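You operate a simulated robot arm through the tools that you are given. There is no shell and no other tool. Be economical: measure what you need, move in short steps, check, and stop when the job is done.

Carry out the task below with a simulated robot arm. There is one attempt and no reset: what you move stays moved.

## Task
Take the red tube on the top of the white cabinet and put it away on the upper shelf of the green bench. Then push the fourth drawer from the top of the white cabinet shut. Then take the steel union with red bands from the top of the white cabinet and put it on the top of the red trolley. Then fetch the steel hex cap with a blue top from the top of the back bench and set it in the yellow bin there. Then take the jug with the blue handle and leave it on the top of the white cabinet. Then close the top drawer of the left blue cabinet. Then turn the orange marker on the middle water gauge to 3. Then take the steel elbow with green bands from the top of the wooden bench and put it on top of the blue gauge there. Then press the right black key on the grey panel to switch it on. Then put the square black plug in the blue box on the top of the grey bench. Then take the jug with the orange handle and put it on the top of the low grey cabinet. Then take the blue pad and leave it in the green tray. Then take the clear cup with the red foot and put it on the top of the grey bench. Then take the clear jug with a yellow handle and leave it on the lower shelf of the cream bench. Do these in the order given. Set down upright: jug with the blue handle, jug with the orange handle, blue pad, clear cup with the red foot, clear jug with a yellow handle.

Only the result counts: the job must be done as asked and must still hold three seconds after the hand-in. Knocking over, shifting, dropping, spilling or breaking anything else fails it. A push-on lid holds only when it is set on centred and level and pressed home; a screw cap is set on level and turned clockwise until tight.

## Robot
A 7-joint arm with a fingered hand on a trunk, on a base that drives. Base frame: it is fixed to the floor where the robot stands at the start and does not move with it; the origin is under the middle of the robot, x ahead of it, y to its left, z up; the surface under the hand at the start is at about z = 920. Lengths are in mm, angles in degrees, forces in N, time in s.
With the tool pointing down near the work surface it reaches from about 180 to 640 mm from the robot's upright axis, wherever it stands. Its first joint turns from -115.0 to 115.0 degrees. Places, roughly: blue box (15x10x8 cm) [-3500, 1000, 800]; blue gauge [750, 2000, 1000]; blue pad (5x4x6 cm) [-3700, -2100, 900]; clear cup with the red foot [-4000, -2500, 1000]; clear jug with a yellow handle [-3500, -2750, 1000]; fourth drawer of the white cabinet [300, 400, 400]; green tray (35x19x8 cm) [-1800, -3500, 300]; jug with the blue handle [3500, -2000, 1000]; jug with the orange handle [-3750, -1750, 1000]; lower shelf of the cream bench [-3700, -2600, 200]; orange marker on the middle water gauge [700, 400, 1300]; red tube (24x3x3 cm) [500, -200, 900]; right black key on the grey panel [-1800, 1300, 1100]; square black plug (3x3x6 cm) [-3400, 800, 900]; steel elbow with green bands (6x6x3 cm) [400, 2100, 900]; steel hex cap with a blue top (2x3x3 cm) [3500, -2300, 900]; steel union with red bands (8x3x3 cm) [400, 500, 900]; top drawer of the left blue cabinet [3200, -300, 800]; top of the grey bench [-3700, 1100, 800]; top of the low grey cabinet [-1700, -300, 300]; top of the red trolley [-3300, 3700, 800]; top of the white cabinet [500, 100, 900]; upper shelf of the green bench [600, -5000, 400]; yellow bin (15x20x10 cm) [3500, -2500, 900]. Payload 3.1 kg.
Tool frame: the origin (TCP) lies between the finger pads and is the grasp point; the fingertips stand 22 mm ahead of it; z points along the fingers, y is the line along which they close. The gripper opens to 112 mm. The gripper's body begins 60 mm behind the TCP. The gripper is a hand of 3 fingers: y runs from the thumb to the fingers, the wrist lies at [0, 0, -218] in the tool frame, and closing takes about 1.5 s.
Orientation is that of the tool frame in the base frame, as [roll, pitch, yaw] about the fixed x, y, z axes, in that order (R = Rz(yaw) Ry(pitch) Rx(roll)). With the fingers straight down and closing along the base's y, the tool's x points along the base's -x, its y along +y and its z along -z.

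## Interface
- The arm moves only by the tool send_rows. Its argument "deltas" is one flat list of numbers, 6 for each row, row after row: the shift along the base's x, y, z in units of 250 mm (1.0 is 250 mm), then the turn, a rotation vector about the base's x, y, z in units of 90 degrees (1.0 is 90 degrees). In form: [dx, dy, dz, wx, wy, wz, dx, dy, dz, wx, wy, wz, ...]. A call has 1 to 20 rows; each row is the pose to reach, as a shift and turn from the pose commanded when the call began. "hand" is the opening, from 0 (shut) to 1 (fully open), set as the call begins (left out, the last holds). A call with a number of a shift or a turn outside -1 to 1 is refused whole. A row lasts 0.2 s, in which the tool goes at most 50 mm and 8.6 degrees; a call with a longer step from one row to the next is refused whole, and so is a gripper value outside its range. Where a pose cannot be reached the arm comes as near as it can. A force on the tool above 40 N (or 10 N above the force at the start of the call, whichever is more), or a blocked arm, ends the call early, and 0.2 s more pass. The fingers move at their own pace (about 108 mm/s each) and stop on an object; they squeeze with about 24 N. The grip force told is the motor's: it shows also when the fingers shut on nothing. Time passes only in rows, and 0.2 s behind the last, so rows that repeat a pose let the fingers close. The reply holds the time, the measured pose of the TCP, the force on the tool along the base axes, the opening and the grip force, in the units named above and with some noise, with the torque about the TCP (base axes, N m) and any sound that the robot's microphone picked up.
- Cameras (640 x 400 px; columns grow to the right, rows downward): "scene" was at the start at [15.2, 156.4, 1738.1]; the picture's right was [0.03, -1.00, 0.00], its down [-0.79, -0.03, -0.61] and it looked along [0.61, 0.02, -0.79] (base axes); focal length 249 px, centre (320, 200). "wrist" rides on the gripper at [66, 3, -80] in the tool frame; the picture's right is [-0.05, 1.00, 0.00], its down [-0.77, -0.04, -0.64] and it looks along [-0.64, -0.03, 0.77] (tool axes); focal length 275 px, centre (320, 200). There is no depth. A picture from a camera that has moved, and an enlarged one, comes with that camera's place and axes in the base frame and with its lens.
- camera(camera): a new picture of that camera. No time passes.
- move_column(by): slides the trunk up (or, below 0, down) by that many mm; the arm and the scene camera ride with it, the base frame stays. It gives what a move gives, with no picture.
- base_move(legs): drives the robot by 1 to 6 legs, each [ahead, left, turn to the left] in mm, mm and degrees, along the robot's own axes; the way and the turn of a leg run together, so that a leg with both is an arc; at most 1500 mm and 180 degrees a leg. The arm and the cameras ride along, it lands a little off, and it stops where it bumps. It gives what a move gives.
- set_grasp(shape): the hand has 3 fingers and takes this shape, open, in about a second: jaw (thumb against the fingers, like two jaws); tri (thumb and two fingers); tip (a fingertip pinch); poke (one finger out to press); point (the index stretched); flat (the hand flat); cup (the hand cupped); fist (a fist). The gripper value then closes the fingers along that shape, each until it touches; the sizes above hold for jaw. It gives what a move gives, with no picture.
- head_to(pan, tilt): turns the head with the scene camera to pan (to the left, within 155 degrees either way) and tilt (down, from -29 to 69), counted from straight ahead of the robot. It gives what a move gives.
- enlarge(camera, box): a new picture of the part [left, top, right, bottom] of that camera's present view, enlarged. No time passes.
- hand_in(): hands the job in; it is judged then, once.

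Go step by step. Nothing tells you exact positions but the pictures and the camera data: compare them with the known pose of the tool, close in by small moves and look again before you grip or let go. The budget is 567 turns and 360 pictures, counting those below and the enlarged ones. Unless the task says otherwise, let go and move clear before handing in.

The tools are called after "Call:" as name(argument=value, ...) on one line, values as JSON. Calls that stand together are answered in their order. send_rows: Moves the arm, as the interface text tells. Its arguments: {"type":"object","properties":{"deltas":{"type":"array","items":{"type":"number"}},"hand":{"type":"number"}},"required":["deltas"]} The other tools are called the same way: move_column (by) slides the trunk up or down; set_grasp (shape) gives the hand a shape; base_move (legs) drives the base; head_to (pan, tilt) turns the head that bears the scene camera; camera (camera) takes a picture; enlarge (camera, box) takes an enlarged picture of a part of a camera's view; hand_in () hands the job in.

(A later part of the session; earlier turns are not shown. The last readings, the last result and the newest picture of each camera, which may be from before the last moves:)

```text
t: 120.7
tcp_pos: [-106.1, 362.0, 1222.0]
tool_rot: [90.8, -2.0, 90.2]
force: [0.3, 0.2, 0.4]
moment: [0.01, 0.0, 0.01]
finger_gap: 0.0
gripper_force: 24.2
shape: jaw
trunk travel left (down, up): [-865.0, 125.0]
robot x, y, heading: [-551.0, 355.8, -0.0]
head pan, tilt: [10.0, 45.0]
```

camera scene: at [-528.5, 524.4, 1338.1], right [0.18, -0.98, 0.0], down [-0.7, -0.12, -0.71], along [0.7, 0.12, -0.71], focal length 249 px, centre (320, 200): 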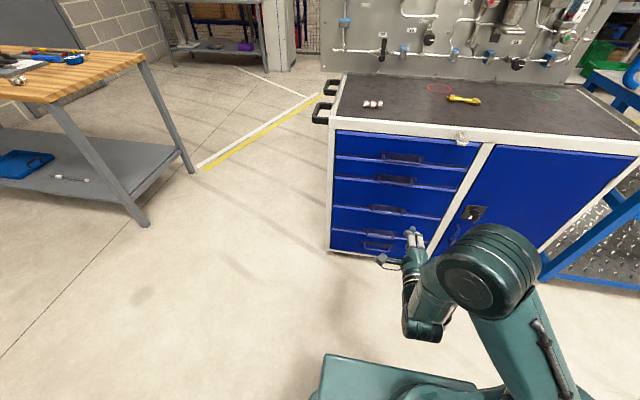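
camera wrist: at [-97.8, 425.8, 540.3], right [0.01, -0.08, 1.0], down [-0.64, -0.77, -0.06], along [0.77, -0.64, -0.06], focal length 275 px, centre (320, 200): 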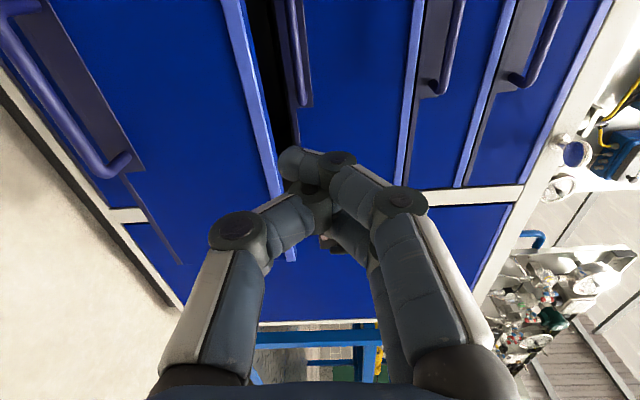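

The drawer is flush. Now turn the tool down, open, and drive to the cabinet for the union near (402,491).

Call:
send_rows(deltas=[0, 0, 0, 0, 0.091, 0, 0, 0, 0, 0, 0.182, 0, 0, 0, 0, 0, 0.273, 0, 0, 0, 0, 0, 0.364, 0, 0, 0, 0, 0, 0.455, 0, 0, 0, 0, 0, 0.546, 0, 0, 0, 0, 0, 0.637, 0, 0, 0, 0, 0, 0.728, 0, 0, 0, 0, 0, 0.819, 0, 0, 0, 0, 0, 0.91, 0, 0, 0, 0, 0, 1.0, 0], hand=1)

Call:
base_move(legs=[[500, 90, 0]])

Call:
camera(camera="wrist")

```text
t: 123.1
tcp_pos: [-88.9, 357.0, 1209.0]
tool_rot: [161.0, 1.8, 87.9]
force: [0.3, 0.3, -0.5]
moment: [-0.03, 0.01, 0.02]
finger_gap: 111.9
gripper_force: 0.0
shape: jaw
out of reach, approached as far as the arm can: row 9, 10, 11
trunk travel left (down, up): [-865.0, 125.0]
robot x, y, heading: [-546.4, 359.1, 0.2]
head pan, tilt: [10.0, 45.0]
```

```text
t: 126.1
tcp_pos: [405.9, 446.1, 1208.2]
tool_rot: [160.8, 1.7, 87.8]
force: [-0.3, -0.9, -0.2]
moment: [0.0, -0.03, -0.01]
finger_gap: 112.0
gripper_force: 0.1
shape: jaw
trunk travel left (down, up): [-865.0, 125.0]
robot x, y, heading: [-55.3, 446.4, 0.1]
head pan, tilt: [10.0, 45.0]
```

```text
329 pictures are left
camera wrist: at [386.9, 515.4, 1283.8], right [0.94, -0.07, 0.33], down [-0.27, -0.74, 0.61], along [0.2, -0.66, -0.72], focal length 275 px, centre (320, 200)
```

wrist: 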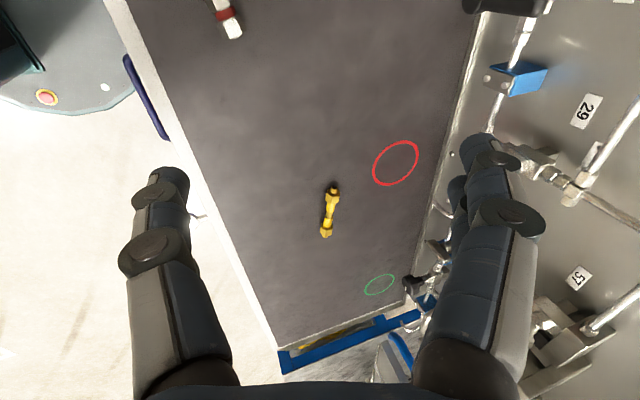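

I'll descend over the union while straightening the tool.

Call:
send_rows(deltas=[0, 0.04, -0.16, 0, 0.05, 0, 0, 0.08, -0.32, 0, 0.1, 0, 0, 0.12, -0.48, 0, 0.15, 0, 0, 0.18, -0.64, 0, 0.21, 0, -0.016, 0.18, -0.75, 0, 0.21, 0])

Call:
camera(camera="wrist")

```text
t: 127.3
tcp_pos: [379.9, 489.1, 1020.3]
tool_rot: [179.6, 2.5, 88.5]
force: [0.9, 0.1, -0.6]
moment: [-0.01, 0.0, -0.01]
finger_gap: 112.3
gripper_force: 0.2
shape: jaw
out of reach, approached as far as the arm can: row 1, 2, 3, 4, 5
trunk travel left (down, up): [-865.0, 125.0]
robot x, y, heading: [-52.0, 448.0, 0.1]
head pan, tilt: [10.0, 45.0]
```

```text
328 pictures are left
camera wrist: at [386.4, 557.8, 1096.8], right [1.0, -0.07, 0.01], down [-0.06, -0.74, 0.67], along [-0.04, -0.67, -0.74], focal length 275 px, centre (320, 200)
```

wrist: 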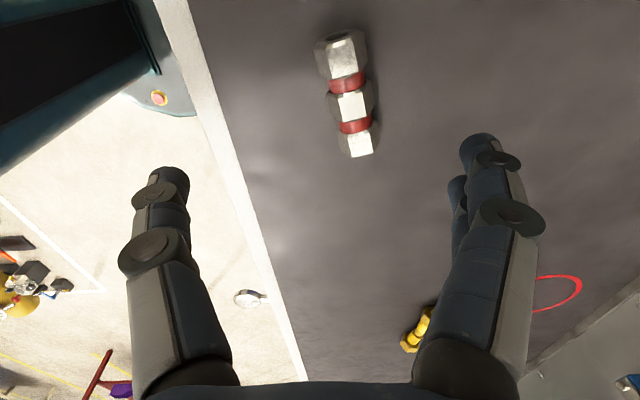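

Union centre at about (401,488), oriented 99°. Align and lower.

Call:
send_rows(deltas=[0.04, 0, -0.08, 0, 0, 0.06, 0.086, 0, -0.2, 0, 0, 0.115, 0.086, 0, -0.2, 0, 0, 0.115])

Call:
camera(camera="wrist")

```text
t: 128.1
tcp_pos: [402.3, 488.4, 970.5]
tool_rot: [179.7, 2.3, 98.8]
force: [-0.4, -0.5, 0.4]
moment: [0.0, -0.03, 0.01]
finger_gap: 112.0
gripper_force: 0.2
shape: jaw
trunk travel left (down, up): [-865.0, 125.0]
robot x, y, heading: [-52.6, 446.2, 0.1]
head pan, tilt: [10.0, 45.0]
```

```text
327 pictures are left
camera wrist: at [395.8, 557.8, 1048.0], right [0.99, 0.11, 0.01], down [0.08, -0.74, 0.67], along [0.08, -0.66, -0.75], focal length 275 px, centre (320, 200)
```

wrist: 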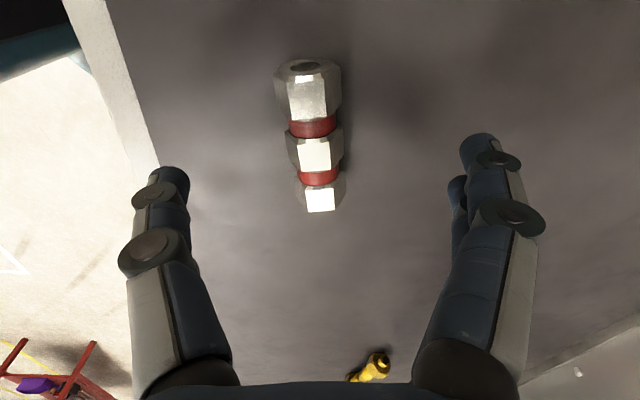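

Call:
send_rows(deltas=[0, 0.01, -0.05, 0, 0, 0, 0, 0.01, -0.1, 0, 0, 0])

Call:
send_rows(deltas=[0, 0, 0, 0, 0, 0, 0, 0, 0, 0, 0, 0, 0, 0, 0, 0, 0, 0, 0, 0, 0, 0, 0, 0, 0, 0, 0, 0, 0, 0, 0, 0, 0, 0, 0, 0, 0, 0, 0, 0, 0, 0], hand=0)

Call:
send_rows(deltas=[0, 0, 0.1, 0, 0, 0, 0, 0, 0.3, 0, 0, 0, 0, 0, 0.5, 0, 0, 0])

Call:
camera(camera="wrist")

```text
t: 128.7
tcp_pos: [402.3, 490.9, 946.0]
tool_rot: [179.7, 2.3, 98.9]
force: [0.1, 0.1, -0.2]
moment: [0.02, 0.01, -0.04]
finger_gap: 111.9
gripper_force: 0.1
shape: jaw
trunk travel left (down, up): [-865.0, 125.0]
robot x, y, heading: [-53.6, 449.4, 0.2]
head pan, tilt: [10.0, 45.0]
```

```text
t: 130.3
tcp_pos: [402.1, 491.4, 945.9]
tool_rot: [179.6, 2.4, 98.8]
force: [-0.6, 0.1, -0.6]
moment: [0.02, 0.02, 0.01]
finger_gap: 20.8
gripper_force: 23.5
shape: jaw
trunk travel left (down, up): [-865.0, 125.0]
robot x, y, heading: [-55.9, 447.6, 0.2]
head pan, tilt: [10.0, 45.0]
```

```text
t: 131.1
tcp_pos: [384.5, 486.1, 1049.1]
tool_rot: [179.0, 4.3, 98.9]
force: [-0.3, -0.2, -0.7]
moment: [0.03, 0.02, 0.0]
finger_gap: 20.7
gripper_force: 24.2
shape: jaw
out of reach, approached as far as the arm can: row 2, 3
trunk travel left (down, up): [-865.0, 125.0]
robot x, y, heading: [-52.5, 450.6, 0.2]
head pan, tilt: [10.0, 45.0]
```

```text
326 pictures are left
camera wrist: at [376.8, 557.1, 1124.1], right [0.99, 0.11, 0.02], down [0.07, -0.72, 0.69], along [0.09, -0.69, -0.72], focal length 275 px, centre (320, 200)
```

wrist: 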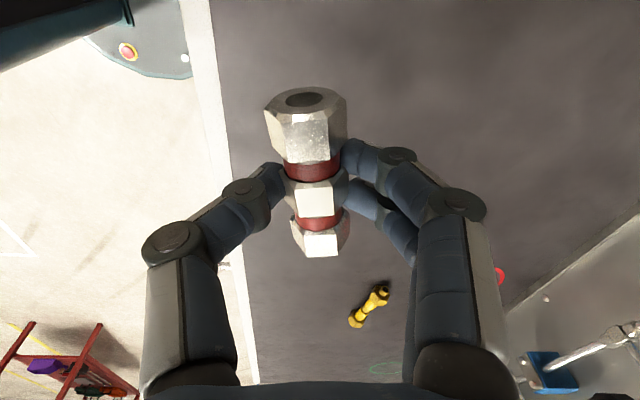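

Union is held. Now drive to the red trolley near (-3300,3700): back off, turn left, go forward, then strafe.

Call:
base_move(legs=[[-400, 0, 0], [0, 0, 90], [1500, 0, 0], [650, 0, 0], [0, 1500, 0], [0, 1200, 0]])

Call:
head_to(pan=10, tilt=35)

Call:
camera(camera="scene")

```text
t: 160.4
tcp_pos: [-3227.3, 3002.4, 1048.6]
tool_rot: [179.1, 4.3, -170.3]
force: [-0.9, -0.2, -0.4]
moment: [-0.02, -0.01, 0.01]
finger_gap: 20.9
gripper_force: 24.3
shape: jaw
trunk travel left (down, up): [-865.0, 125.0]
robot x, y, heading: [-3181.4, 2567.9, 90.8]
head pan, tilt: [10.0, 45.0]
```

```text
t: 161.1
tcp_pos: [-3227.0, 3002.2, 1047.9]
tool_rot: [179.3, 4.3, -170.3]
force: [0.4, 0.4, -0.9]
moment: [0.0, 0.0, -0.02]
finger_gap: 20.6
gripper_force: 24.1
shape: jaw
trunk travel left (down, up): [-865.0, 125.0]
robot x, y, heading: [-3181.9, 2562.1, 90.9]
head pan, tilt: [10.0, 35.0]
```

```text
325 pictures are left
camera scene: at [-3351.0, 2589.4, 1752.8], right [0.98, 0.19, 0.0], down [0.11, -0.56, -0.82], along [-0.16, 0.8, -0.57], focal length 249 px, centre (320, 200)
```

scene: 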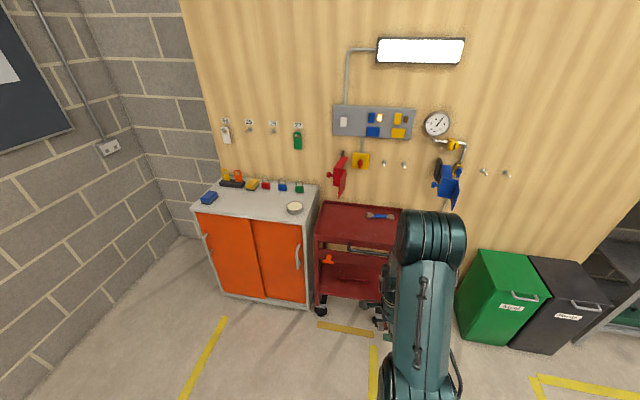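

Trolley top spans x -3580..-3100, y 3570..3930 at about z 800, with a blue tool at (-3225,3830). I'll place the union near (-3400,3690).

Call:
base_move(legs=[[0, 175, 0], [560, 0, -0.8]])

Call:
send_rows(deltas=[0, 0.1, -0.1, 0, 0, 0, 0, 0.2, -0.2, 0, 0, 0, 0, 0.3, -0.3, 0, 0, 0, 0, 0.4, -0.4, 0, 0, 0])

Call:
camera(camera="scene")

Call:
camera(camera="wrist")

```text
t: 165.4
tcp_pos: [-3399.9, 3564.7, 1047.1]
tool_rot: [179.0, 4.3, -171.1]
force: [0.1, -0.5, -0.9]
moment: [-0.02, -0.01, 0.02]
finger_gap: 20.8
gripper_force: 24.0
shape: jaw
trunk travel left (down, up): [-865.0, 125.0]
robot x, y, heading: [-3361.8, 3130.1, 90.2]
head pan, tilt: [10.0, 35.0]
```

```text
t: 166.1
tcp_pos: [-3399.0, 3602.4, 994.7]
tool_rot: [-179.2, 4.5, -170.0]
force: [3.1, -12.8, -1.4]
moment: [0.97, 0.19, 0.2]
finger_gap: 20.6
gripper_force: 23.7
shape: jaw
trunk travel left (down, up): [-865.0, 125.0]
robot x, y, heading: [-3359.9, 3125.5, 90.2]
head pan, tilt: [10.0, 35.0]
stopped in row 3: the force on the tool passed its limit at 67 N (the readings are from after the stop); the commanded pose is now the measured one
```

```text
324 pictures are left
camera scene: at [-3530.3, 3149.1, 1753.1], right [0.98, 0.18, 0.0], down [0.1, -0.56, -0.82], along [-0.14, 0.81, -0.57], focal length 249 px, centre (320, 200)
```

scene: 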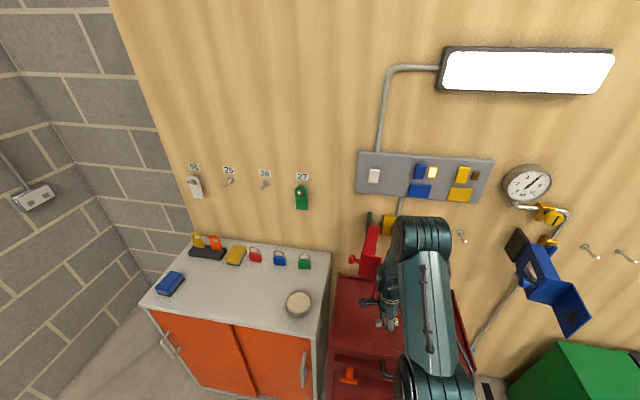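

```text
323 pictures are left
camera wrist: at [-3469.4, 3595.4, 1068.6], right [-0.13, 0.99, -0.01], down [0.71, 0.1, 0.69], along [0.69, 0.08, -0.72], focal length 275 px, centre (320, 200)
```

wrist: 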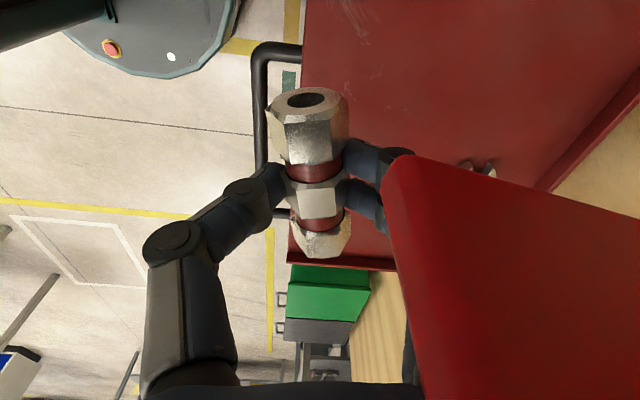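

The hand touched the red device hanging on the wall. Pull straight back and look.

Call:
send_rows(deltas=[0, -0.1, 0, 0, 0, 0, 0, -0.25, 0, 0, 0, 0, 0, -0.4, 0, 0, 0, 0])

Call:
camera(camera="scene")

Call:
camera(camera="wrist")

```text
t: 166.9
tcp_pos: [-3397.5, 3520.6, 993.9]
tool_rot: [-179.6, 4.3, -170.4]
force: [1.0, 0.0, -0.6]
moment: [0.03, 0.04, 0.02]
finger_gap: 20.4
gripper_force: 24.0
shape: jaw
out of reach, approached as far as the arm can: row 3
trunk travel left (down, up): [-865.0, 125.0]
robot x, y, heading: [-3367.1, 3123.0, 90.2]
head pan, tilt: [10.0, 35.0]
```

```text
322 pictures are left
camera scene: at [-3526.2, 3153.3, 1753.3], right [0.98, 0.17, 0.0], down [0.1, -0.56, -0.82], along [-0.14, 0.81, -0.57], focal length 249 px, centre (320, 200)
```

scene: 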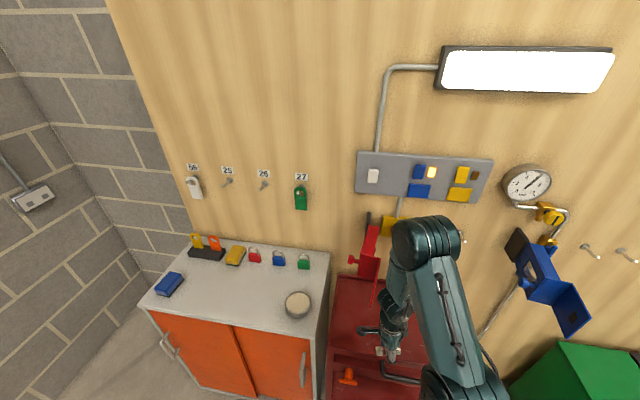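

```text
321 pictures are left
camera wrist: at [-3466.8, 3512.9, 1068.2], right [-0.12, 0.99, 0.0], down [0.72, 0.09, 0.69], along [0.69, 0.08, -0.72], focal length 275 px, centre (320, 200)
```

wrist: 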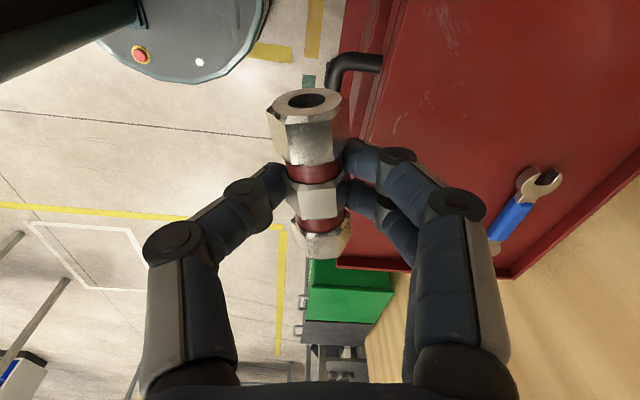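

Call:
enlarge(camera="scene", box=[310, 190, 450, 380])

```text
2.11 times, centred on (380, 285) of scene
camera zoom: at [-3526.2, 3153.3, 1753.3], right [0.98, 0.17, 0.0], down [0.1, -0.56, -0.82], along [-0.14, 0.81, -0.57], focal length 524 px, centre (194, 21)
```

zoom: 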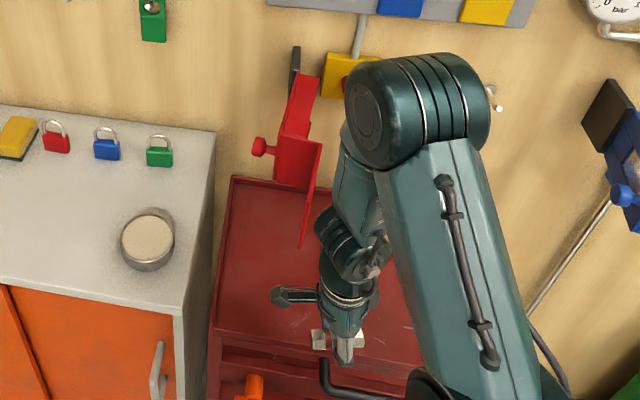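

The red device is a fixed wall fitting with a plate reaching to about (-3440, 3650) — it looks undisturbed. I'll move right 115 mm to stay clear of it and place at about (-3285,3645).

Call:
base_move(legs=[[0, -115, 0]])

Call:
send_rows(deltas=[0, 0.1, 0, 0, 0, 0, 0, 0.2, -0.05, 0, 0, 0, 0, 0.35, -0.1, 0, 0, 0, 0, 0.48, -0.2, 0, 0, 0])

Call:
camera(camera="wrist")

Call:
camera(camera="scene")

```text
t: 168.1
tcp_pos: [-3285.4, 3521.7, 993.6]
tool_rot: [-179.6, 4.6, -170.4]
force: [0.1, -0.5, -1.6]
moment: [-0.03, 0.0, 0.0]
finger_gap: 20.5
gripper_force: 23.5
shape: jaw
trunk travel left (down, up): [-865.0, 125.0]
robot x, y, heading: [-3247.4, 3128.1, 90.2]
head pan, tilt: [10.0, 35.0]
```

```text
t: 169.1
tcp_pos: [-3286.6, 3642.4, 942.6]
tool_rot: [-179.5, 4.4, -170.4]
force: [-0.9, -0.7, -0.9]
moment: [-0.02, 0.01, 0.05]
finger_gap: 20.1
gripper_force: 24.4
shape: jaw
out of reach, approached as far as the arm can: row 1
trunk travel left (down, up): [-865.0, 125.0]
robot x, y, heading: [-3247.2, 3126.9, 90.3]
head pan, tilt: [10.0, 35.0]
```

```text
319 pictures are left
camera wrist: at [-3357.1, 3633.8, 1016.9], right [-0.12, 0.99, 0.0], down [0.71, 0.09, 0.69], along [0.69, 0.08, -0.72], focal length 275 px, centre (320, 200)
```

wrist: 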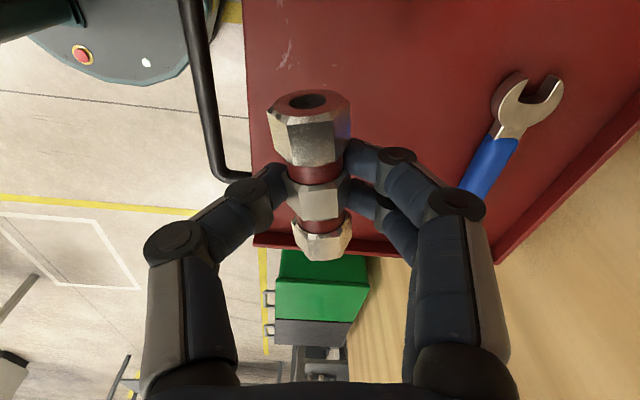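

```text
318 pictures are left
camera scene: at [-3418.1, 3155.1, 1752.7], right [0.98, 0.18, 0.0], down [0.1, -0.57, -0.82], along [-0.14, 0.81, -0.57], focal length 249 px, centre (320, 200)
```

scene: 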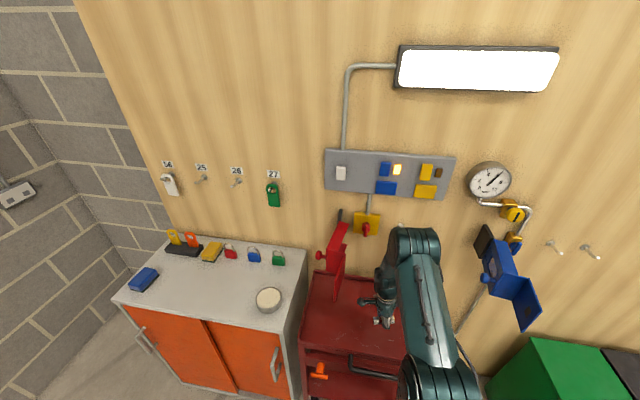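

Position is good over the tray. Lower towards the top.

Call:
send_rows(deltas=[0, 0.03, -0.12, 0, 0, 0, 0, 0.06, -0.24, 0, 0, 0, 0, 0.06, -0.36, 0, 0, 0])

Call:
send_rows(deltas=[0, 0, -0.03, 0, 0, 0, 0, 0, -0.06, 0, 0, 0, 0, 0, -0.09, 0, 0, 0, 0, 0, -0.12, 0, 0, 0, 0, 0, -0.15, 0, 0, 0, 0, 0, -0.18, 0, 0, 0])

Call:
camera(camera="wrist")

```text
t: 169.9
tcp_pos: [-3284.4, 3655.8, 851.6]
tool_rot: [-179.7, 4.5, -170.3]
force: [-1.2, -1.1, -0.9]
moment: [-0.02, 0.01, 0.02]
finger_gap: 20.0
gripper_force: 24.2
shape: jaw
trunk travel left (down, up): [-865.0, 125.0]
robot x, y, heading: [-3246.9, 3125.0, 89.9]
head pan, tilt: [10.0, 35.0]
```

```text
t: 171.2
tcp_pos: [-3284.3, 3658.6, 820.7]
tool_rot: [179.4, 5.1, -170.5]
force: [-3.0, -8.6, 41.0]
moment: [-0.58, 0.23, -0.05]
finger_gap: 24.3
gripper_force: 24.0
shape: jaw
trunk travel left (down, up): [-865.0, 125.0]
robot x, y, heading: [-3247.1, 3123.1, 90.1]
head pan, tilt: [10.0, 35.0]
stopped in row 6: the force on the tool passed its limit at 46 N (the readings are from after the stop); the commanded pose is now the measured one
```

```text
317 pictures are left
camera wrist: at [-3356.4, 3647.1, 894.7], right [-0.12, 0.99, 0.01], down [0.71, 0.08, 0.7], along [0.7, 0.1, -0.71], focal length 275 px, centre (320, 200)
```

wrist: 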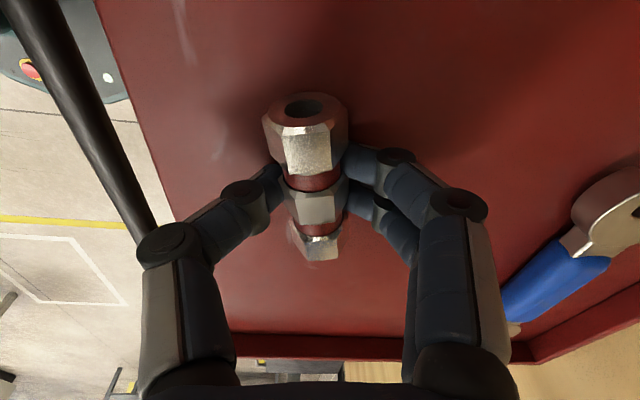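

Resting on the tray. Relieve, open partially, and rise.

Call:
send_rows(deltas=[0, 0, 0.025, 0, 0, 0])

Call:
send_rows(deltas=[0, 0, 0, 0, 0, 0, 0, 0, 0, 0, 0, 0, 0, 0, 0.01, 0, 0, 0, 0, 0, 0.1, 0, 0, 0, 0, 0, 0.25, 0, 0, 0, 0, 0, 0.4, 0, 0, 0, 0, 0, 0.6, 0, 0, 0], hand=0.6)

Call:
camera(camera="wrist")

```text
t: 171.6
tcp_pos: [-3285.7, 3659.5, 821.1]
tool_rot: [179.7, 4.9, -170.5]
force: [0.5, -0.2, 2.2]
moment: [-0.02, 0.04, -0.01]
finger_gap: 21.9
gripper_force: 23.9
shape: jaw
trunk travel left (down, up): [-865.0, 125.0]
robot x, y, heading: [-3244.2, 3126.6, 90.1]
head pan, tilt: [10.0, 35.0]
```

```text
t: 173.2
tcp_pos: [-3284.1, 3650.8, 972.9]
tool_rot: [179.4, 5.8, -170.4]
force: [0.1, 0.6, 0.3]
moment: [0.0, -0.02, -0.01]
finger_gap: 66.8
gripper_force: 0.2
shape: jaw
out of reach, approached as far as the arm can: row 7
trunk travel left (down, up): [-865.0, 125.0]
robot x, y, heading: [-3253.6, 3128.2, 90.2]
head pan, tilt: [10.0, 35.0]
```

```text
316 pictures are left
camera wrist: at [-3356.2, 3640.6, 1045.1], right [-0.12, 0.99, 0.02], down [0.7, 0.07, 0.71], along [0.7, 0.1, -0.7], focal length 275 px, centre (320, 200)
```

wrist: 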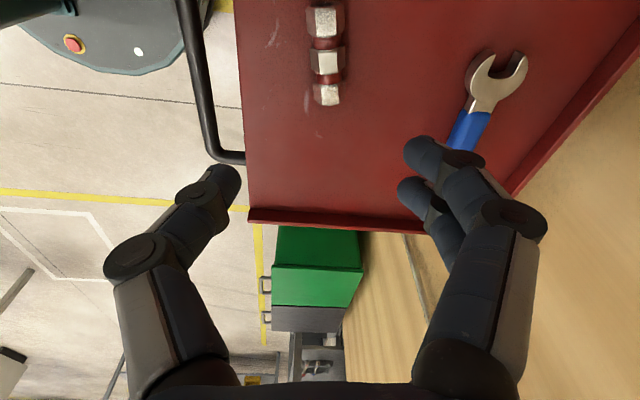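

Union is in place. Now travel to the back bench: back off, cross to x≈-450, turn to face +x and go through the gap at y≈1250.

Call:
base_move(legs=[[-530, 0, 0], [0, -1400, 0], [0, -1400, 0], [0, 0, -90], [0, -1350, 0]])

Call:
head_to(pan=0, tilt=25)

Call:
camera(camera="scene")

```text
t: 199.6
tcp_pos: [101.4, 1287.7, 970.8]
tool_rot: [179.3, 5.5, 100.0]
force: [-1.1, -0.2, 1.0]
moment: [-0.03, 0.0, 0.0]
finger_gap: 66.8
gripper_force: 0.1
shape: jaw
trunk travel left (down, up): [-865.0, 125.0]
robot x, y, heading: [-424.4, 1249.9, 0.6]
head pan, tilt: [10.0, 35.0]
```

```text
t: 200.3
tcp_pos: [102.4, 1287.2, 971.0]
tool_rot: [179.3, 5.6, 100.0]
force: [-0.5, -0.7, 0.1]
moment: [0.0, 0.03, 0.03]
finger_gap: 67.2
gripper_force: 0.1
shape: jaw
trunk travel left (down, up): [-865.0, 125.0]
robot x, y, heading: [-427.1, 1251.3, 0.5]
head pan, tilt: [0.0, 25.0]
```

```text
315 pictures are left
camera scene: at [-392.9, 1404.9, 1768.6], right [0.01, -1.0, 0.0], down [-0.42, 0.0, -0.91], along [0.91, 0.01, -0.42], focal length 249 px, centre (320, 200)
```

scene: 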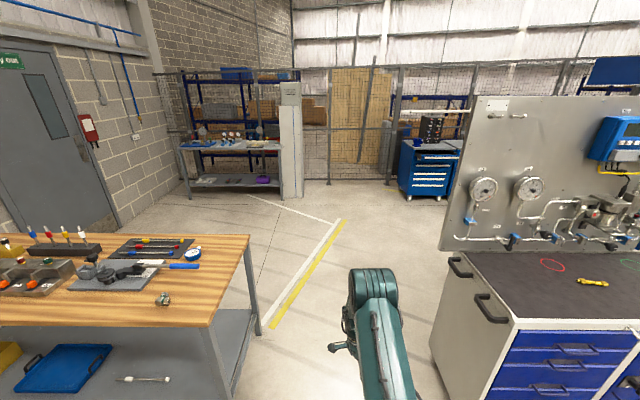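

Gap is clear (y 690–1850). Drive through and down to the back bench.

Call:
base_move(legs=[[1300, 0, -0.5], [1000, 0, 0], [0, -1500, 0]])

Call:
camera(camera="scene")

Call:
head_to(pan=-45, tilt=25)

Call:
camera(camera="scene")

```text
t: 218.7
tcp_pos: [2424.9, -192.3, 971.1]
tool_rot: [179.4, 5.5, 99.6]
force: [-0.1, -0.4, -0.3]
moment: [0.01, 0.03, -0.02]
finger_gap: 67.2
gripper_force: 0.0
shape: jaw
trunk travel left (down, up): [-865.0, 125.0]
robot x, y, heading: [1895.8, -226.7, 0.4]
head pan, tilt: [0.0, 25.0]
```

```text
314 pictures are left
camera scene: at [1929.3, -72.6, 1768.7], right [0.0, -1.0, 0.0], down [-0.42, 0.0, -0.91], along [0.91, 0.0, -0.42], focal length 249 px, centre (320, 200)
```

scene: 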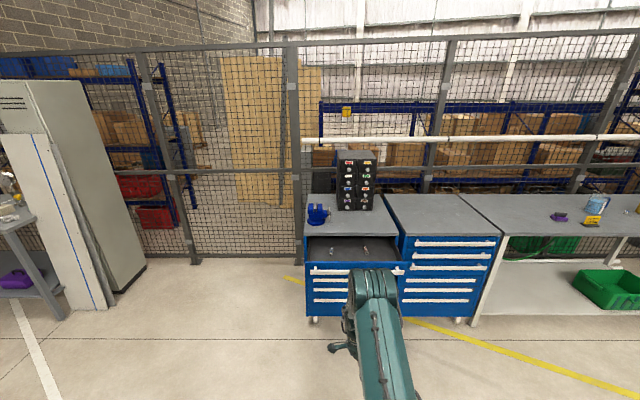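

```text
t: 219.8
tcp_pos: [2423.7, -192.6, 970.5]
tool_rot: [179.4, 5.7, 99.6]
force: [0.2, -0.3, -0.4]
moment: [0.02, 0.01, 0.0]
finger_gap: 67.0
gripper_force: 0.0
shape: jaw
trunk travel left (down, up): [-865.0, 125.0]
robot x, y, heading: [1898.0, -222.0, 0.6]
head pan, tilt: [-45.0, 25.0]
```

```text
313 pictures are left
camera scene: at [1902.6, -137.7, 1768.7], right [-0.71, -0.71, 0.0], down [-0.3, 0.3, -0.91], along [0.64, -0.64, -0.42], focal length 249 px, centre (320, 200)
```

scene: 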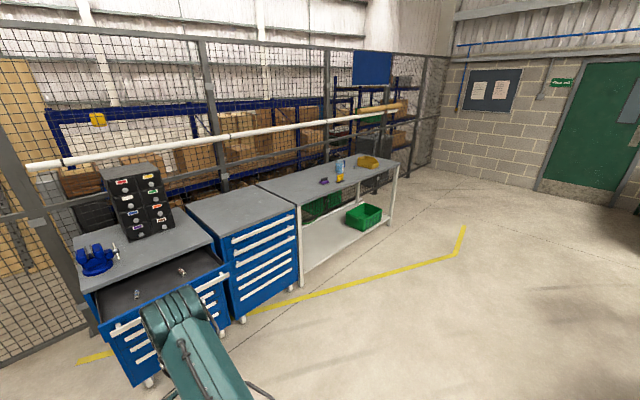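

I see the back bench front at x≈3230. Go in front of it and look closer.

Call:
move_column(by=120)

Call:
base_move(legs=[[0, -1500, 0], [0, -600, 0], [750, 0, -0.5]])

Call:
head_to(pan=0, tilt=40)

Call:
camera(camera="scene")

```text
t: 221.3
tcp_pos: [2422.7, -193.0, 1090.9]
tool_rot: [179.5, 5.6, 99.6]
force: [0.0, 0.7, -0.7]
moment: [0.02, 0.01, 0.04]
finger_gap: 66.8
gripper_force: 0.0
shape: jaw
trunk travel left (down, up): [-985.0, 5.0]
robot x, y, heading: [1898.1, -228.1, 0.1]
head pan, tilt: [-45.0, 25.0]
```

```text
t: 235.4
tcp_pos: [3183.4, -2298.0, 1091.3]
tool_rot: [179.3, 5.7, 99.1]
force: [0.2, -0.5, -0.2]
moment: [0.03, 0.01, 0.01]
finger_gap: 66.9
gripper_force: 0.1
shape: jaw
trunk travel left (down, up): [-985.0, 5.0]
robot x, y, heading: [2659.3, -2331.5, -0.5]
head pan, tilt: [-45.0, 25.0]
```

```text
t: 236.5
tcp_pos: [3185.3, -2298.0, 1091.0]
tool_rot: [179.4, 5.6, 99.1]
force: [0.1, -0.2, 0.3]
moment: [-0.03, 0.01, 0.02]
finger_gap: 67.3
gripper_force: 0.1
shape: jaw
trunk travel left (down, up): [-985.0, 5.0]
robot x, y, heading: [2655.7, -2327.6, -0.4]
head pan, tilt: [0.0, 40.0]
```

```text
312 pictures are left
camera scene: at [2683.7, -2173.8, 1865.4], right [-0.01, -1.0, 0.0], down [-0.64, 0.0, -0.77], along [0.77, -0.01, -0.64], focal length 249 px, centre (320, 200)
```

scene: 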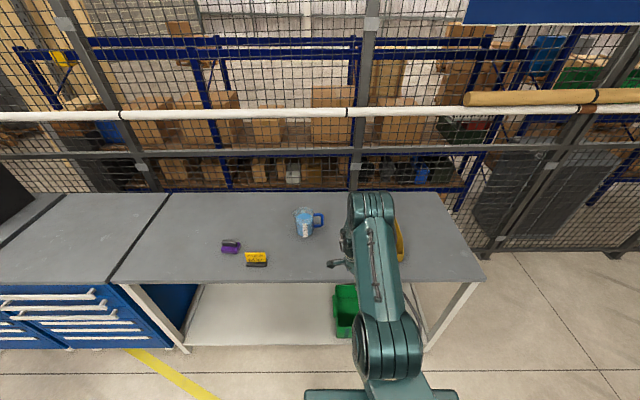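

Call:
camera(camera="wrist")

Call:
enlarge(camera="scene", box=[220, 180, 420, 300])

```text
311 pictures are left
camera wrist: at [3176.1, -2225.1, 1164.1], right [0.99, 0.11, 0.01], down [0.07, -0.7, 0.71], along [0.09, -0.7, -0.71], focal length 275 px, centre (320, 200)
```

wrist: 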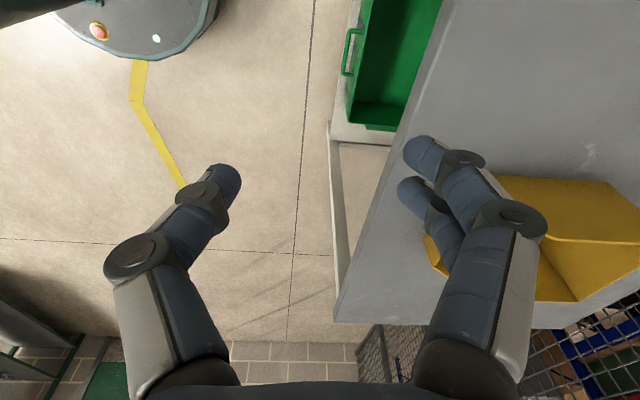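

```text
3.20 times, centred on (320, 240) of scene
camera zoom: at [2683.7, -2173.8, 1865.4], right [-0.01, -1.0, 0.0], down [-0.64, 0.0, -0.77], along [0.77, -0.01, -0.64], focal length 796 px, centre (320, 72)
```

zoom: 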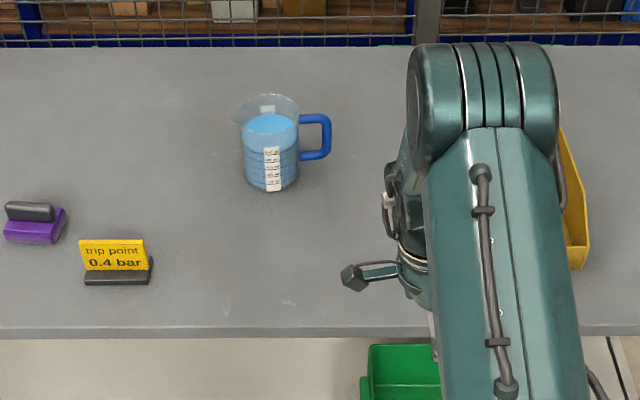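

The jug holds water. The cap is hidden behind the arm, so move in 250 mm and look with the wrist camera.

Call:
base_move(legs=[[250, 0, 0]])

Call:
camera(camera="wrist")

Call:
camera(camera="scene")

```text
t: 238.3
tcp_pos: [3432.4, -2299.5, 1091.7]
tool_rot: [179.3, 5.8, 99.1]
force: [0.2, -0.1, -0.1]
moment: [-0.01, -0.06, 0.03]
finger_gap: 66.8
gripper_force: 0.0
shape: jaw
trunk travel left (down, up): [-985.0, 5.0]
robot x, y, heading: [2907.0, -2327.8, -0.5]
head pan, tilt: [0.0, 40.0]
```

```text
309 pictures are left
camera wrist: at [3425.2, -2227.0, 1164.4], right [0.99, 0.11, 0.02], down [0.07, -0.7, 0.71], along [0.09, -0.7, -0.71], focal length 275 px, centre (320, 200)
```

wrist: 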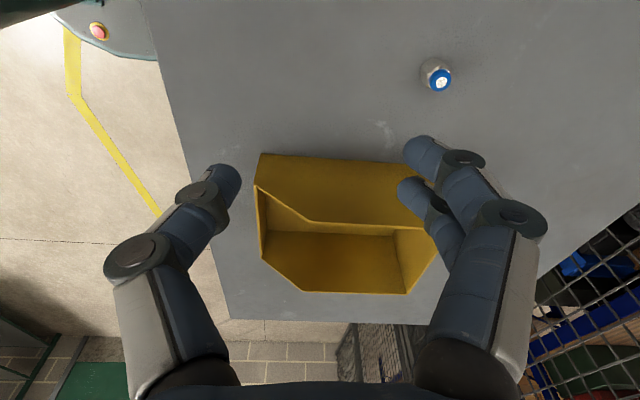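

```text
308 pictures are left
camera scene: at [2932.2, -2175.5, 1865.4], right [-0.01, -1.0, 0.0], down [-0.64, 0.0, -0.77], along [0.77, -0.01, -0.64], focal length 249 px, centre (320, 200)
```

scene: 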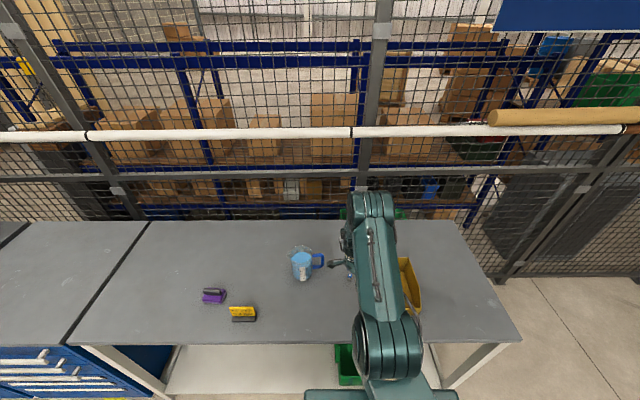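

Cap at about (3543,-2311); yellow bin interior centre about (3465,-2445), rim ~z 1000. Move in 60 mm and position above the cap.

Call:
base_move(legs=[[60, 0, 0]])

Call:
send_rows(deltas=[0.05, -0.01, -0.08, 0.03, 0, 0, 0.1, -0.03, -0.18, 0.064, 0.01, 0, 0.2, -0.05, -0.3, 0.064, 0.01, 0], hand=0.7)

Call:
camera(camera="wrist")

```text
t: 239.3
tcp_pos: [3490.2, -2301.1, 1093.0]
tool_rot: [179.3, 5.7, 99.2]
force: [-0.3, 0.4, -1.1]
moment: [0.0, -0.04, -0.02]
finger_gap: 66.8
gripper_force: 0.1
shape: jaw
trunk travel left (down, up): [-985.0, 5.0]
robot x, y, heading: [2966.4, -2333.3, -0.4]
head pan, tilt: [0.0, 40.0]
```

```text
t: 240.1
tcp_pos: [3500.9, -2319.0, 1010.3]
tool_rot: [178.0, 3.6, 99.4]
force: [0.0, 0.2, 0.3]
moment: [-0.03, 0.06, 0.0]
finger_gap: 78.1
gripper_force: 0.1
shape: jaw
out of reach, approached as far as the arm can: row 1, 2, 3
trunk travel left (down, up): [-985.0, 5.0]
robot x, y, heading: [2964.3, -2331.0, -0.4]
head pan, tilt: [0.0, 40.0]
```

```text
307 pictures are left
camera wrist: at [3491.0, -2248.9, 1085.3], right [0.99, 0.12, 0.04], down [0.06, -0.73, 0.68], along [0.11, -0.67, -0.73], focal length 275 px, centre (320, 200)
```

wrist: 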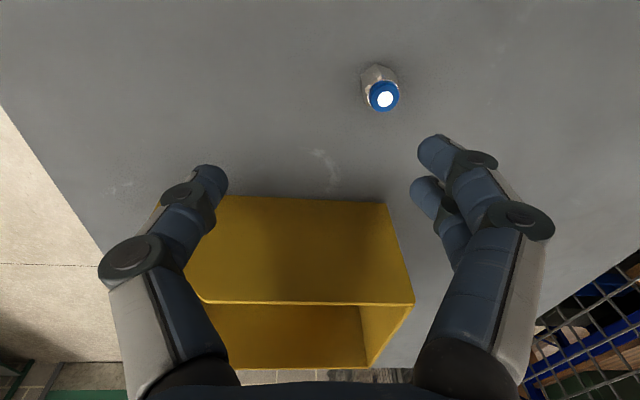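

The arm is close to a limit with the trunk high. Raise the arm, lower the trunk 100 mm, then reach again.

Call:
send_rows(deltas=[0, 0, 0.15, 0, 0, 0, 0, 0, 0.3, 0, 0, 0])

Call:
move_column(by=-100)

Call:
send_rows(deltas=[0.08, 0.02, 0, 0, 0, 0, 0.16, 0.04, 0, 0, 0, 0])

```text
t: 240.7
tcp_pos: [3490.3, -2319.5, 1082.3]
tool_rot: [177.7, 4.4, 99.3]
force: [-0.8, -0.7, -0.9]
moment: [0.03, -0.02, -0.02]
finger_gap: 78.2
gripper_force: 0.1
shape: jaw
out of reach, approached as far as the arm can: row 2
trunk travel left (down, up): [-985.0, 5.0]
robot x, y, heading: [2966.7, -2329.7, -0.3]
head pan, tilt: [0.0, 40.0]
```

```text
t: 242.0
tcp_pos: [3489.5, -2321.8, 982.6]
tool_rot: [177.6, 4.2, 99.3]
force: [-0.6, -0.4, -0.7]
moment: [0.04, 0.01, -0.01]
finger_gap: 78.1
gripper_force: 0.0
shape: jaw
trunk travel left (down, up): [-885.0, 105.0]
robot x, y, heading: [2964.6, -2332.5, -0.2]
head pan, tilt: [0.0, 40.0]
```

```text
t: 242.6
tcp_pos: [3517.2, -2313.0, 977.1]
tool_rot: [177.2, 5.7, 99.4]
force: [0.7, -0.7, -0.8]
moment: [0.0, 0.01, -0.01]
finger_gap: 78.2
gripper_force: 0.0
shape: jaw
out of reach, approached as far as the arm can: row 1, 2
trunk travel left (down, up): [-885.0, 105.0]
robot x, y, heading: [2965.3, -2329.4, -0.3]
head pan, tilt: [0.0, 40.0]
```

Call:
head_to(pan=-10, tilt=60)

Call:
camera(camera="scene")

```text
t: 243.4
tcp_pos: [3516.0, -2311.9, 976.7]
tool_rot: [177.2, 5.7, 99.4]
force: [-0.8, 0.0, -0.6]
moment: [0.01, -0.03, -0.02]
finger_gap: 78.3
gripper_force: 0.0
shape: jaw
trunk travel left (down, up): [-885.0, 105.0]
robot x, y, heading: [2966.2, -2327.3, -0.5]
head pan, tilt: [-10.0, 60.0]
```

```text
306 pictures are left
camera scene: at [2973.8, -2187.3, 1738.7], right [-0.18, -0.98, 0.0], down [-0.85, 0.16, -0.5], along [0.49, -0.09, -0.87], focal length 249 px, centre (320, 200)
```

scene: 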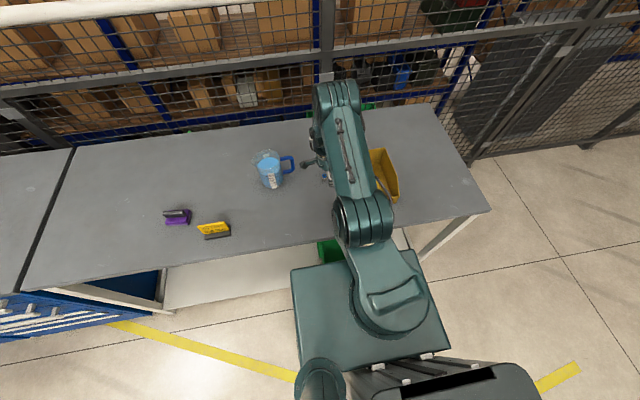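

The lean that remains is sideways, so a wrist joint is probably at its limit. I'll back off, raise and rotate the tool by +80° to test a better wrist configuration.

Call:
base_move(legs=[[-250, 0, 0]])

Call:
move_column(by=100)

Call:
send_rows(deltas=[0, 0, 0, 0, 0, 0.09, 0, 0, 0, 0, 0, 0.18, 0, 0, 0, 0, 0, 0.27, 0, 0, 0, 0, 0, 0.36, 0, 0, 0, 0, 0, 0.45, 0, 0, 0, 0, 0, 0.54, 0, 0, 0, 0, 0, 0.63, 0, 0, 0, 0, 0, 0.72, 0, 0, 0, 0, 0, 0.81, 0, 0, 0, 0, 0, 0.89])

```text
t: 245.3
tcp_pos: [3269.5, -2310.9, 977.2]
tool_rot: [177.2, 5.7, 99.3]
force: [0.4, -0.3, -0.9]
moment: [0.01, 0.0, -0.01]
finger_gap: 78.3
gripper_force: 0.0
shape: jaw
trunk travel left (down, up): [-885.0, 105.0]
robot x, y, heading: [2719.0, -2327.9, -0.4]
head pan, tilt: [-10.0, 60.0]
```

```text
t: 246.6
tcp_pos: [3267.3, -2310.2, 1076.9]
tool_rot: [177.2, 5.7, 99.3]
force: [-0.1, 0.6, -0.9]
moment: [0.0, -0.01, 0.01]
finger_gap: 78.4
gripper_force: 0.0
shape: jaw
trunk travel left (down, up): [-985.0, 5.0]
robot x, y, heading: [2720.9, -2327.0, -0.5]
head pan, tilt: [-10.0, 60.0]
```

```text
t: 248.8
tcp_pos: [3267.8, -2314.5, 1077.8]
tool_rot: [177.1, 5.7, 179.4]
force: [0.5, 0.6, -0.1]
moment: [0.04, 0.0, -0.03]
finger_gap: 78.4
gripper_force: 0.1
shape: jaw
out of reach, approached as far as the arm can: row 2, 3, 4, 5, 6, 7, 8
trunk travel left (down, up): [-985.0, 5.0]
robot x, y, heading: [2715.8, -2331.2, -0.3]
head pan, tilt: [-10.0, 60.0]
```

Call:
send_rows(deltas=[0, 0, 0, 0, 0.063, 0, 0.06, 0, 0, 0.0, 0.063, 0, 0.12, 0, 0, 0, 0.063, 0])

Call:
camera(camera="scene")

```text
t: 249.6
tcp_pos: [3298.1, -2310.6, 1078.5]
tool_rot: [177.3, -0.1, 179.5]
force: [-0.3, 0.0, 0.0]
moment: [0.04, -0.01, 0.0]
finger_gap: 78.2
gripper_force: 0.1
shape: jaw
trunk travel left (down, up): [-985.0, 5.0]
robot x, y, heading: [2712.7, -2327.8, -0.3]
head pan, tilt: [-10.0, 60.0]
```

```text
305 pictures are left
camera scene: at [2725.1, -2184.4, 1838.5], right [-0.18, -0.98, 0.0], down [-0.85, 0.16, -0.5], along [0.49, -0.09, -0.87], focal length 249 px, centre (320, 200)
```

scene: 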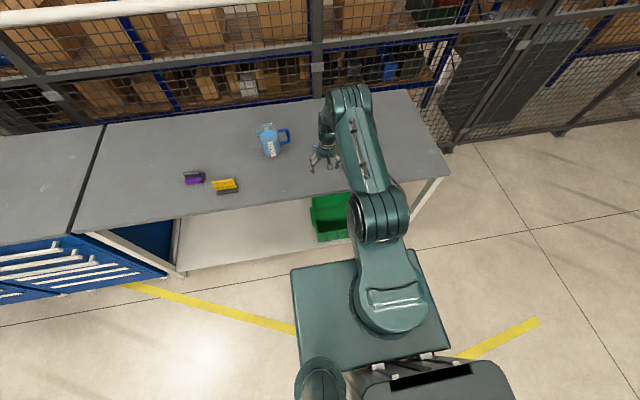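

That works: vertical at r=585. Now test turning further to yaw 270 (closing along x the other way).

Call:
send_rows(deltas=[0, 0, 0, 0, 0, 0.09, 0, 0, 0, 0, 0, 0.18, 0, 0, 0, 0, 0, 0.27, 0, 0, 0, 0, 0, 0.36, 0, 0, 0, 0, 0, 0.45, 0, 0, 0, 0, 0, 0.54, 0, 0, 0, 0, 0, 0.63, 0, 0, 0, 0, 0, 0.72, 0, 0, 0, 0, 0, 0.81, 0, 0, 0, 0, 0, 0.9, 0, 0, 0, 0, 0, 0.99])

Call:
send_rows(deltas=[0, 0, 0, 0, 0.03, 0])

```text
t: 252.0
tcp_pos: [3299.0, -2310.7, 1076.8]
tool_rot: [177.3, 0.0, -91.3]
force: [-0.6, -0.3, -0.2]
moment: [0.02, -0.01, -0.02]
finger_gap: 78.6
gripper_force: 0.1
shape: jaw
trunk travel left (down, up): [-985.0, 5.0]
robot x, y, heading: [2717.1, -2326.6, -0.3]
head pan, tilt: [-10.0, 60.0]
```

```text
t: 252.4
tcp_pos: [3297.9, -2311.8, 1077.4]
tool_rot: [174.4, -0.2, -91.4]
force: [0.1, -0.4, 0.1]
moment: [0.04, 0.01, 0.02]
finger_gap: 78.4
gripper_force: 0.0
shape: jaw
trunk travel left (down, up): [-985.0, 5.0]
robot x, y, heading: [2715.1, -2327.1, -0.6]
head pan, tilt: [-10.0, 60.0]
```

Works well. Correct the small tilt and drive back in.

Call:
send_rows(deltas=[0, 0, 0, 0, -0.06, 0])

Call:
base_move(legs=[[245, 0, 0.4]])

Call:
camera(camera="wrist")

```text
t: 252.8
tcp_pos: [3297.3, -2311.2, 1077.5]
tool_rot: [180.0, 0.1, -91.5]
force: [0.9, -0.1, 0.4]
moment: [0.0, 0.02, -0.05]
finger_gap: 78.5
gripper_force: 0.1
shape: jaw
trunk travel left (down, up): [-985.0, 5.0]
robot x, y, heading: [2718.5, -2326.6, -0.4]
head pan, tilt: [-10.0, 60.0]
```

```text
t: 254.6
tcp_pos: [3539.5, -2308.8, 1076.4]
tool_rot: [180.0, 0.1, -91.2]
force: [0.9, -0.6, 0.2]
moment: [-0.02, 0.02, -0.02]
finger_gap: 78.5
gripper_force: 0.0
shape: jaw
trunk travel left (down, up): [-985.0, 5.0]
robot x, y, heading: [2963.5, -2328.8, -0.1]
head pan, tilt: [-10.0, 60.0]
```

```text
304 pictures are left
camera wrist: at [3538.9, -2374.9, 1157.1], right [-1.0, 0.07, 0.0], down [0.05, 0.77, 0.64], along [0.04, 0.64, -0.77], focal length 275 px, centre (320, 200)
```

wrist: 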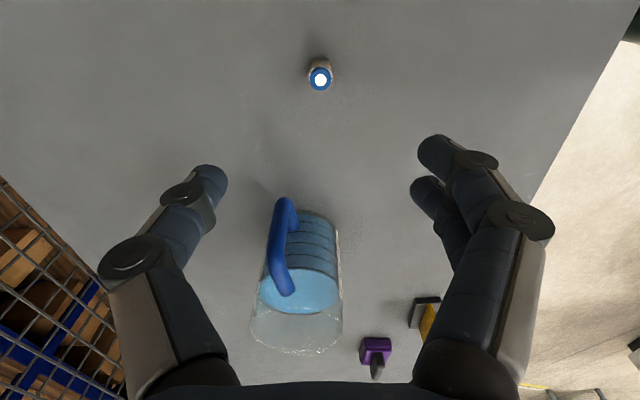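

Cap confirmed at (3543,-2311). Descend.

Call:
send_rows(deltas=[0.01, -0.01, -0.18, 0, 0, 0, 0.014, -0.01, -0.36, 0, 0, 0, 0.014, -0.01, -0.54, 0, 0, 0])

Call:
camera(camera="wrist")

```text
t: 255.4
tcp_pos: [3545.7, -2312.0, 942.7]
tool_rot: [179.7, 0.1, -91.1]
force: [0.1, 0.7, -0.9]
moment: [0.0, 0.0, 0.02]
finger_gap: 78.7
gripper_force: 0.1
shape: jaw
trunk travel left (down, up): [-985.0, 5.0]
robot x, y, heading: [2963.4, -2329.5, -0.1]
head pan, tilt: [-10.0, 60.0]
```

```text
303 pictures are left
camera wrist: at [3543.2, -2378.4, 1021.9], right [-1.0, 0.07, 0.0], down [0.05, 0.77, 0.64], along [0.04, 0.64, -0.77], focal length 275 px, centre (320, 200)
```

wrist: 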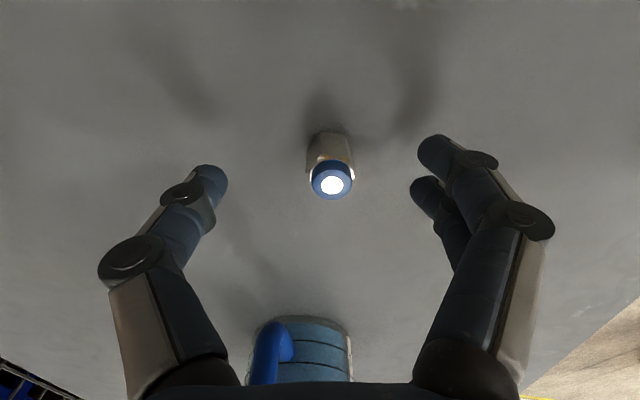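

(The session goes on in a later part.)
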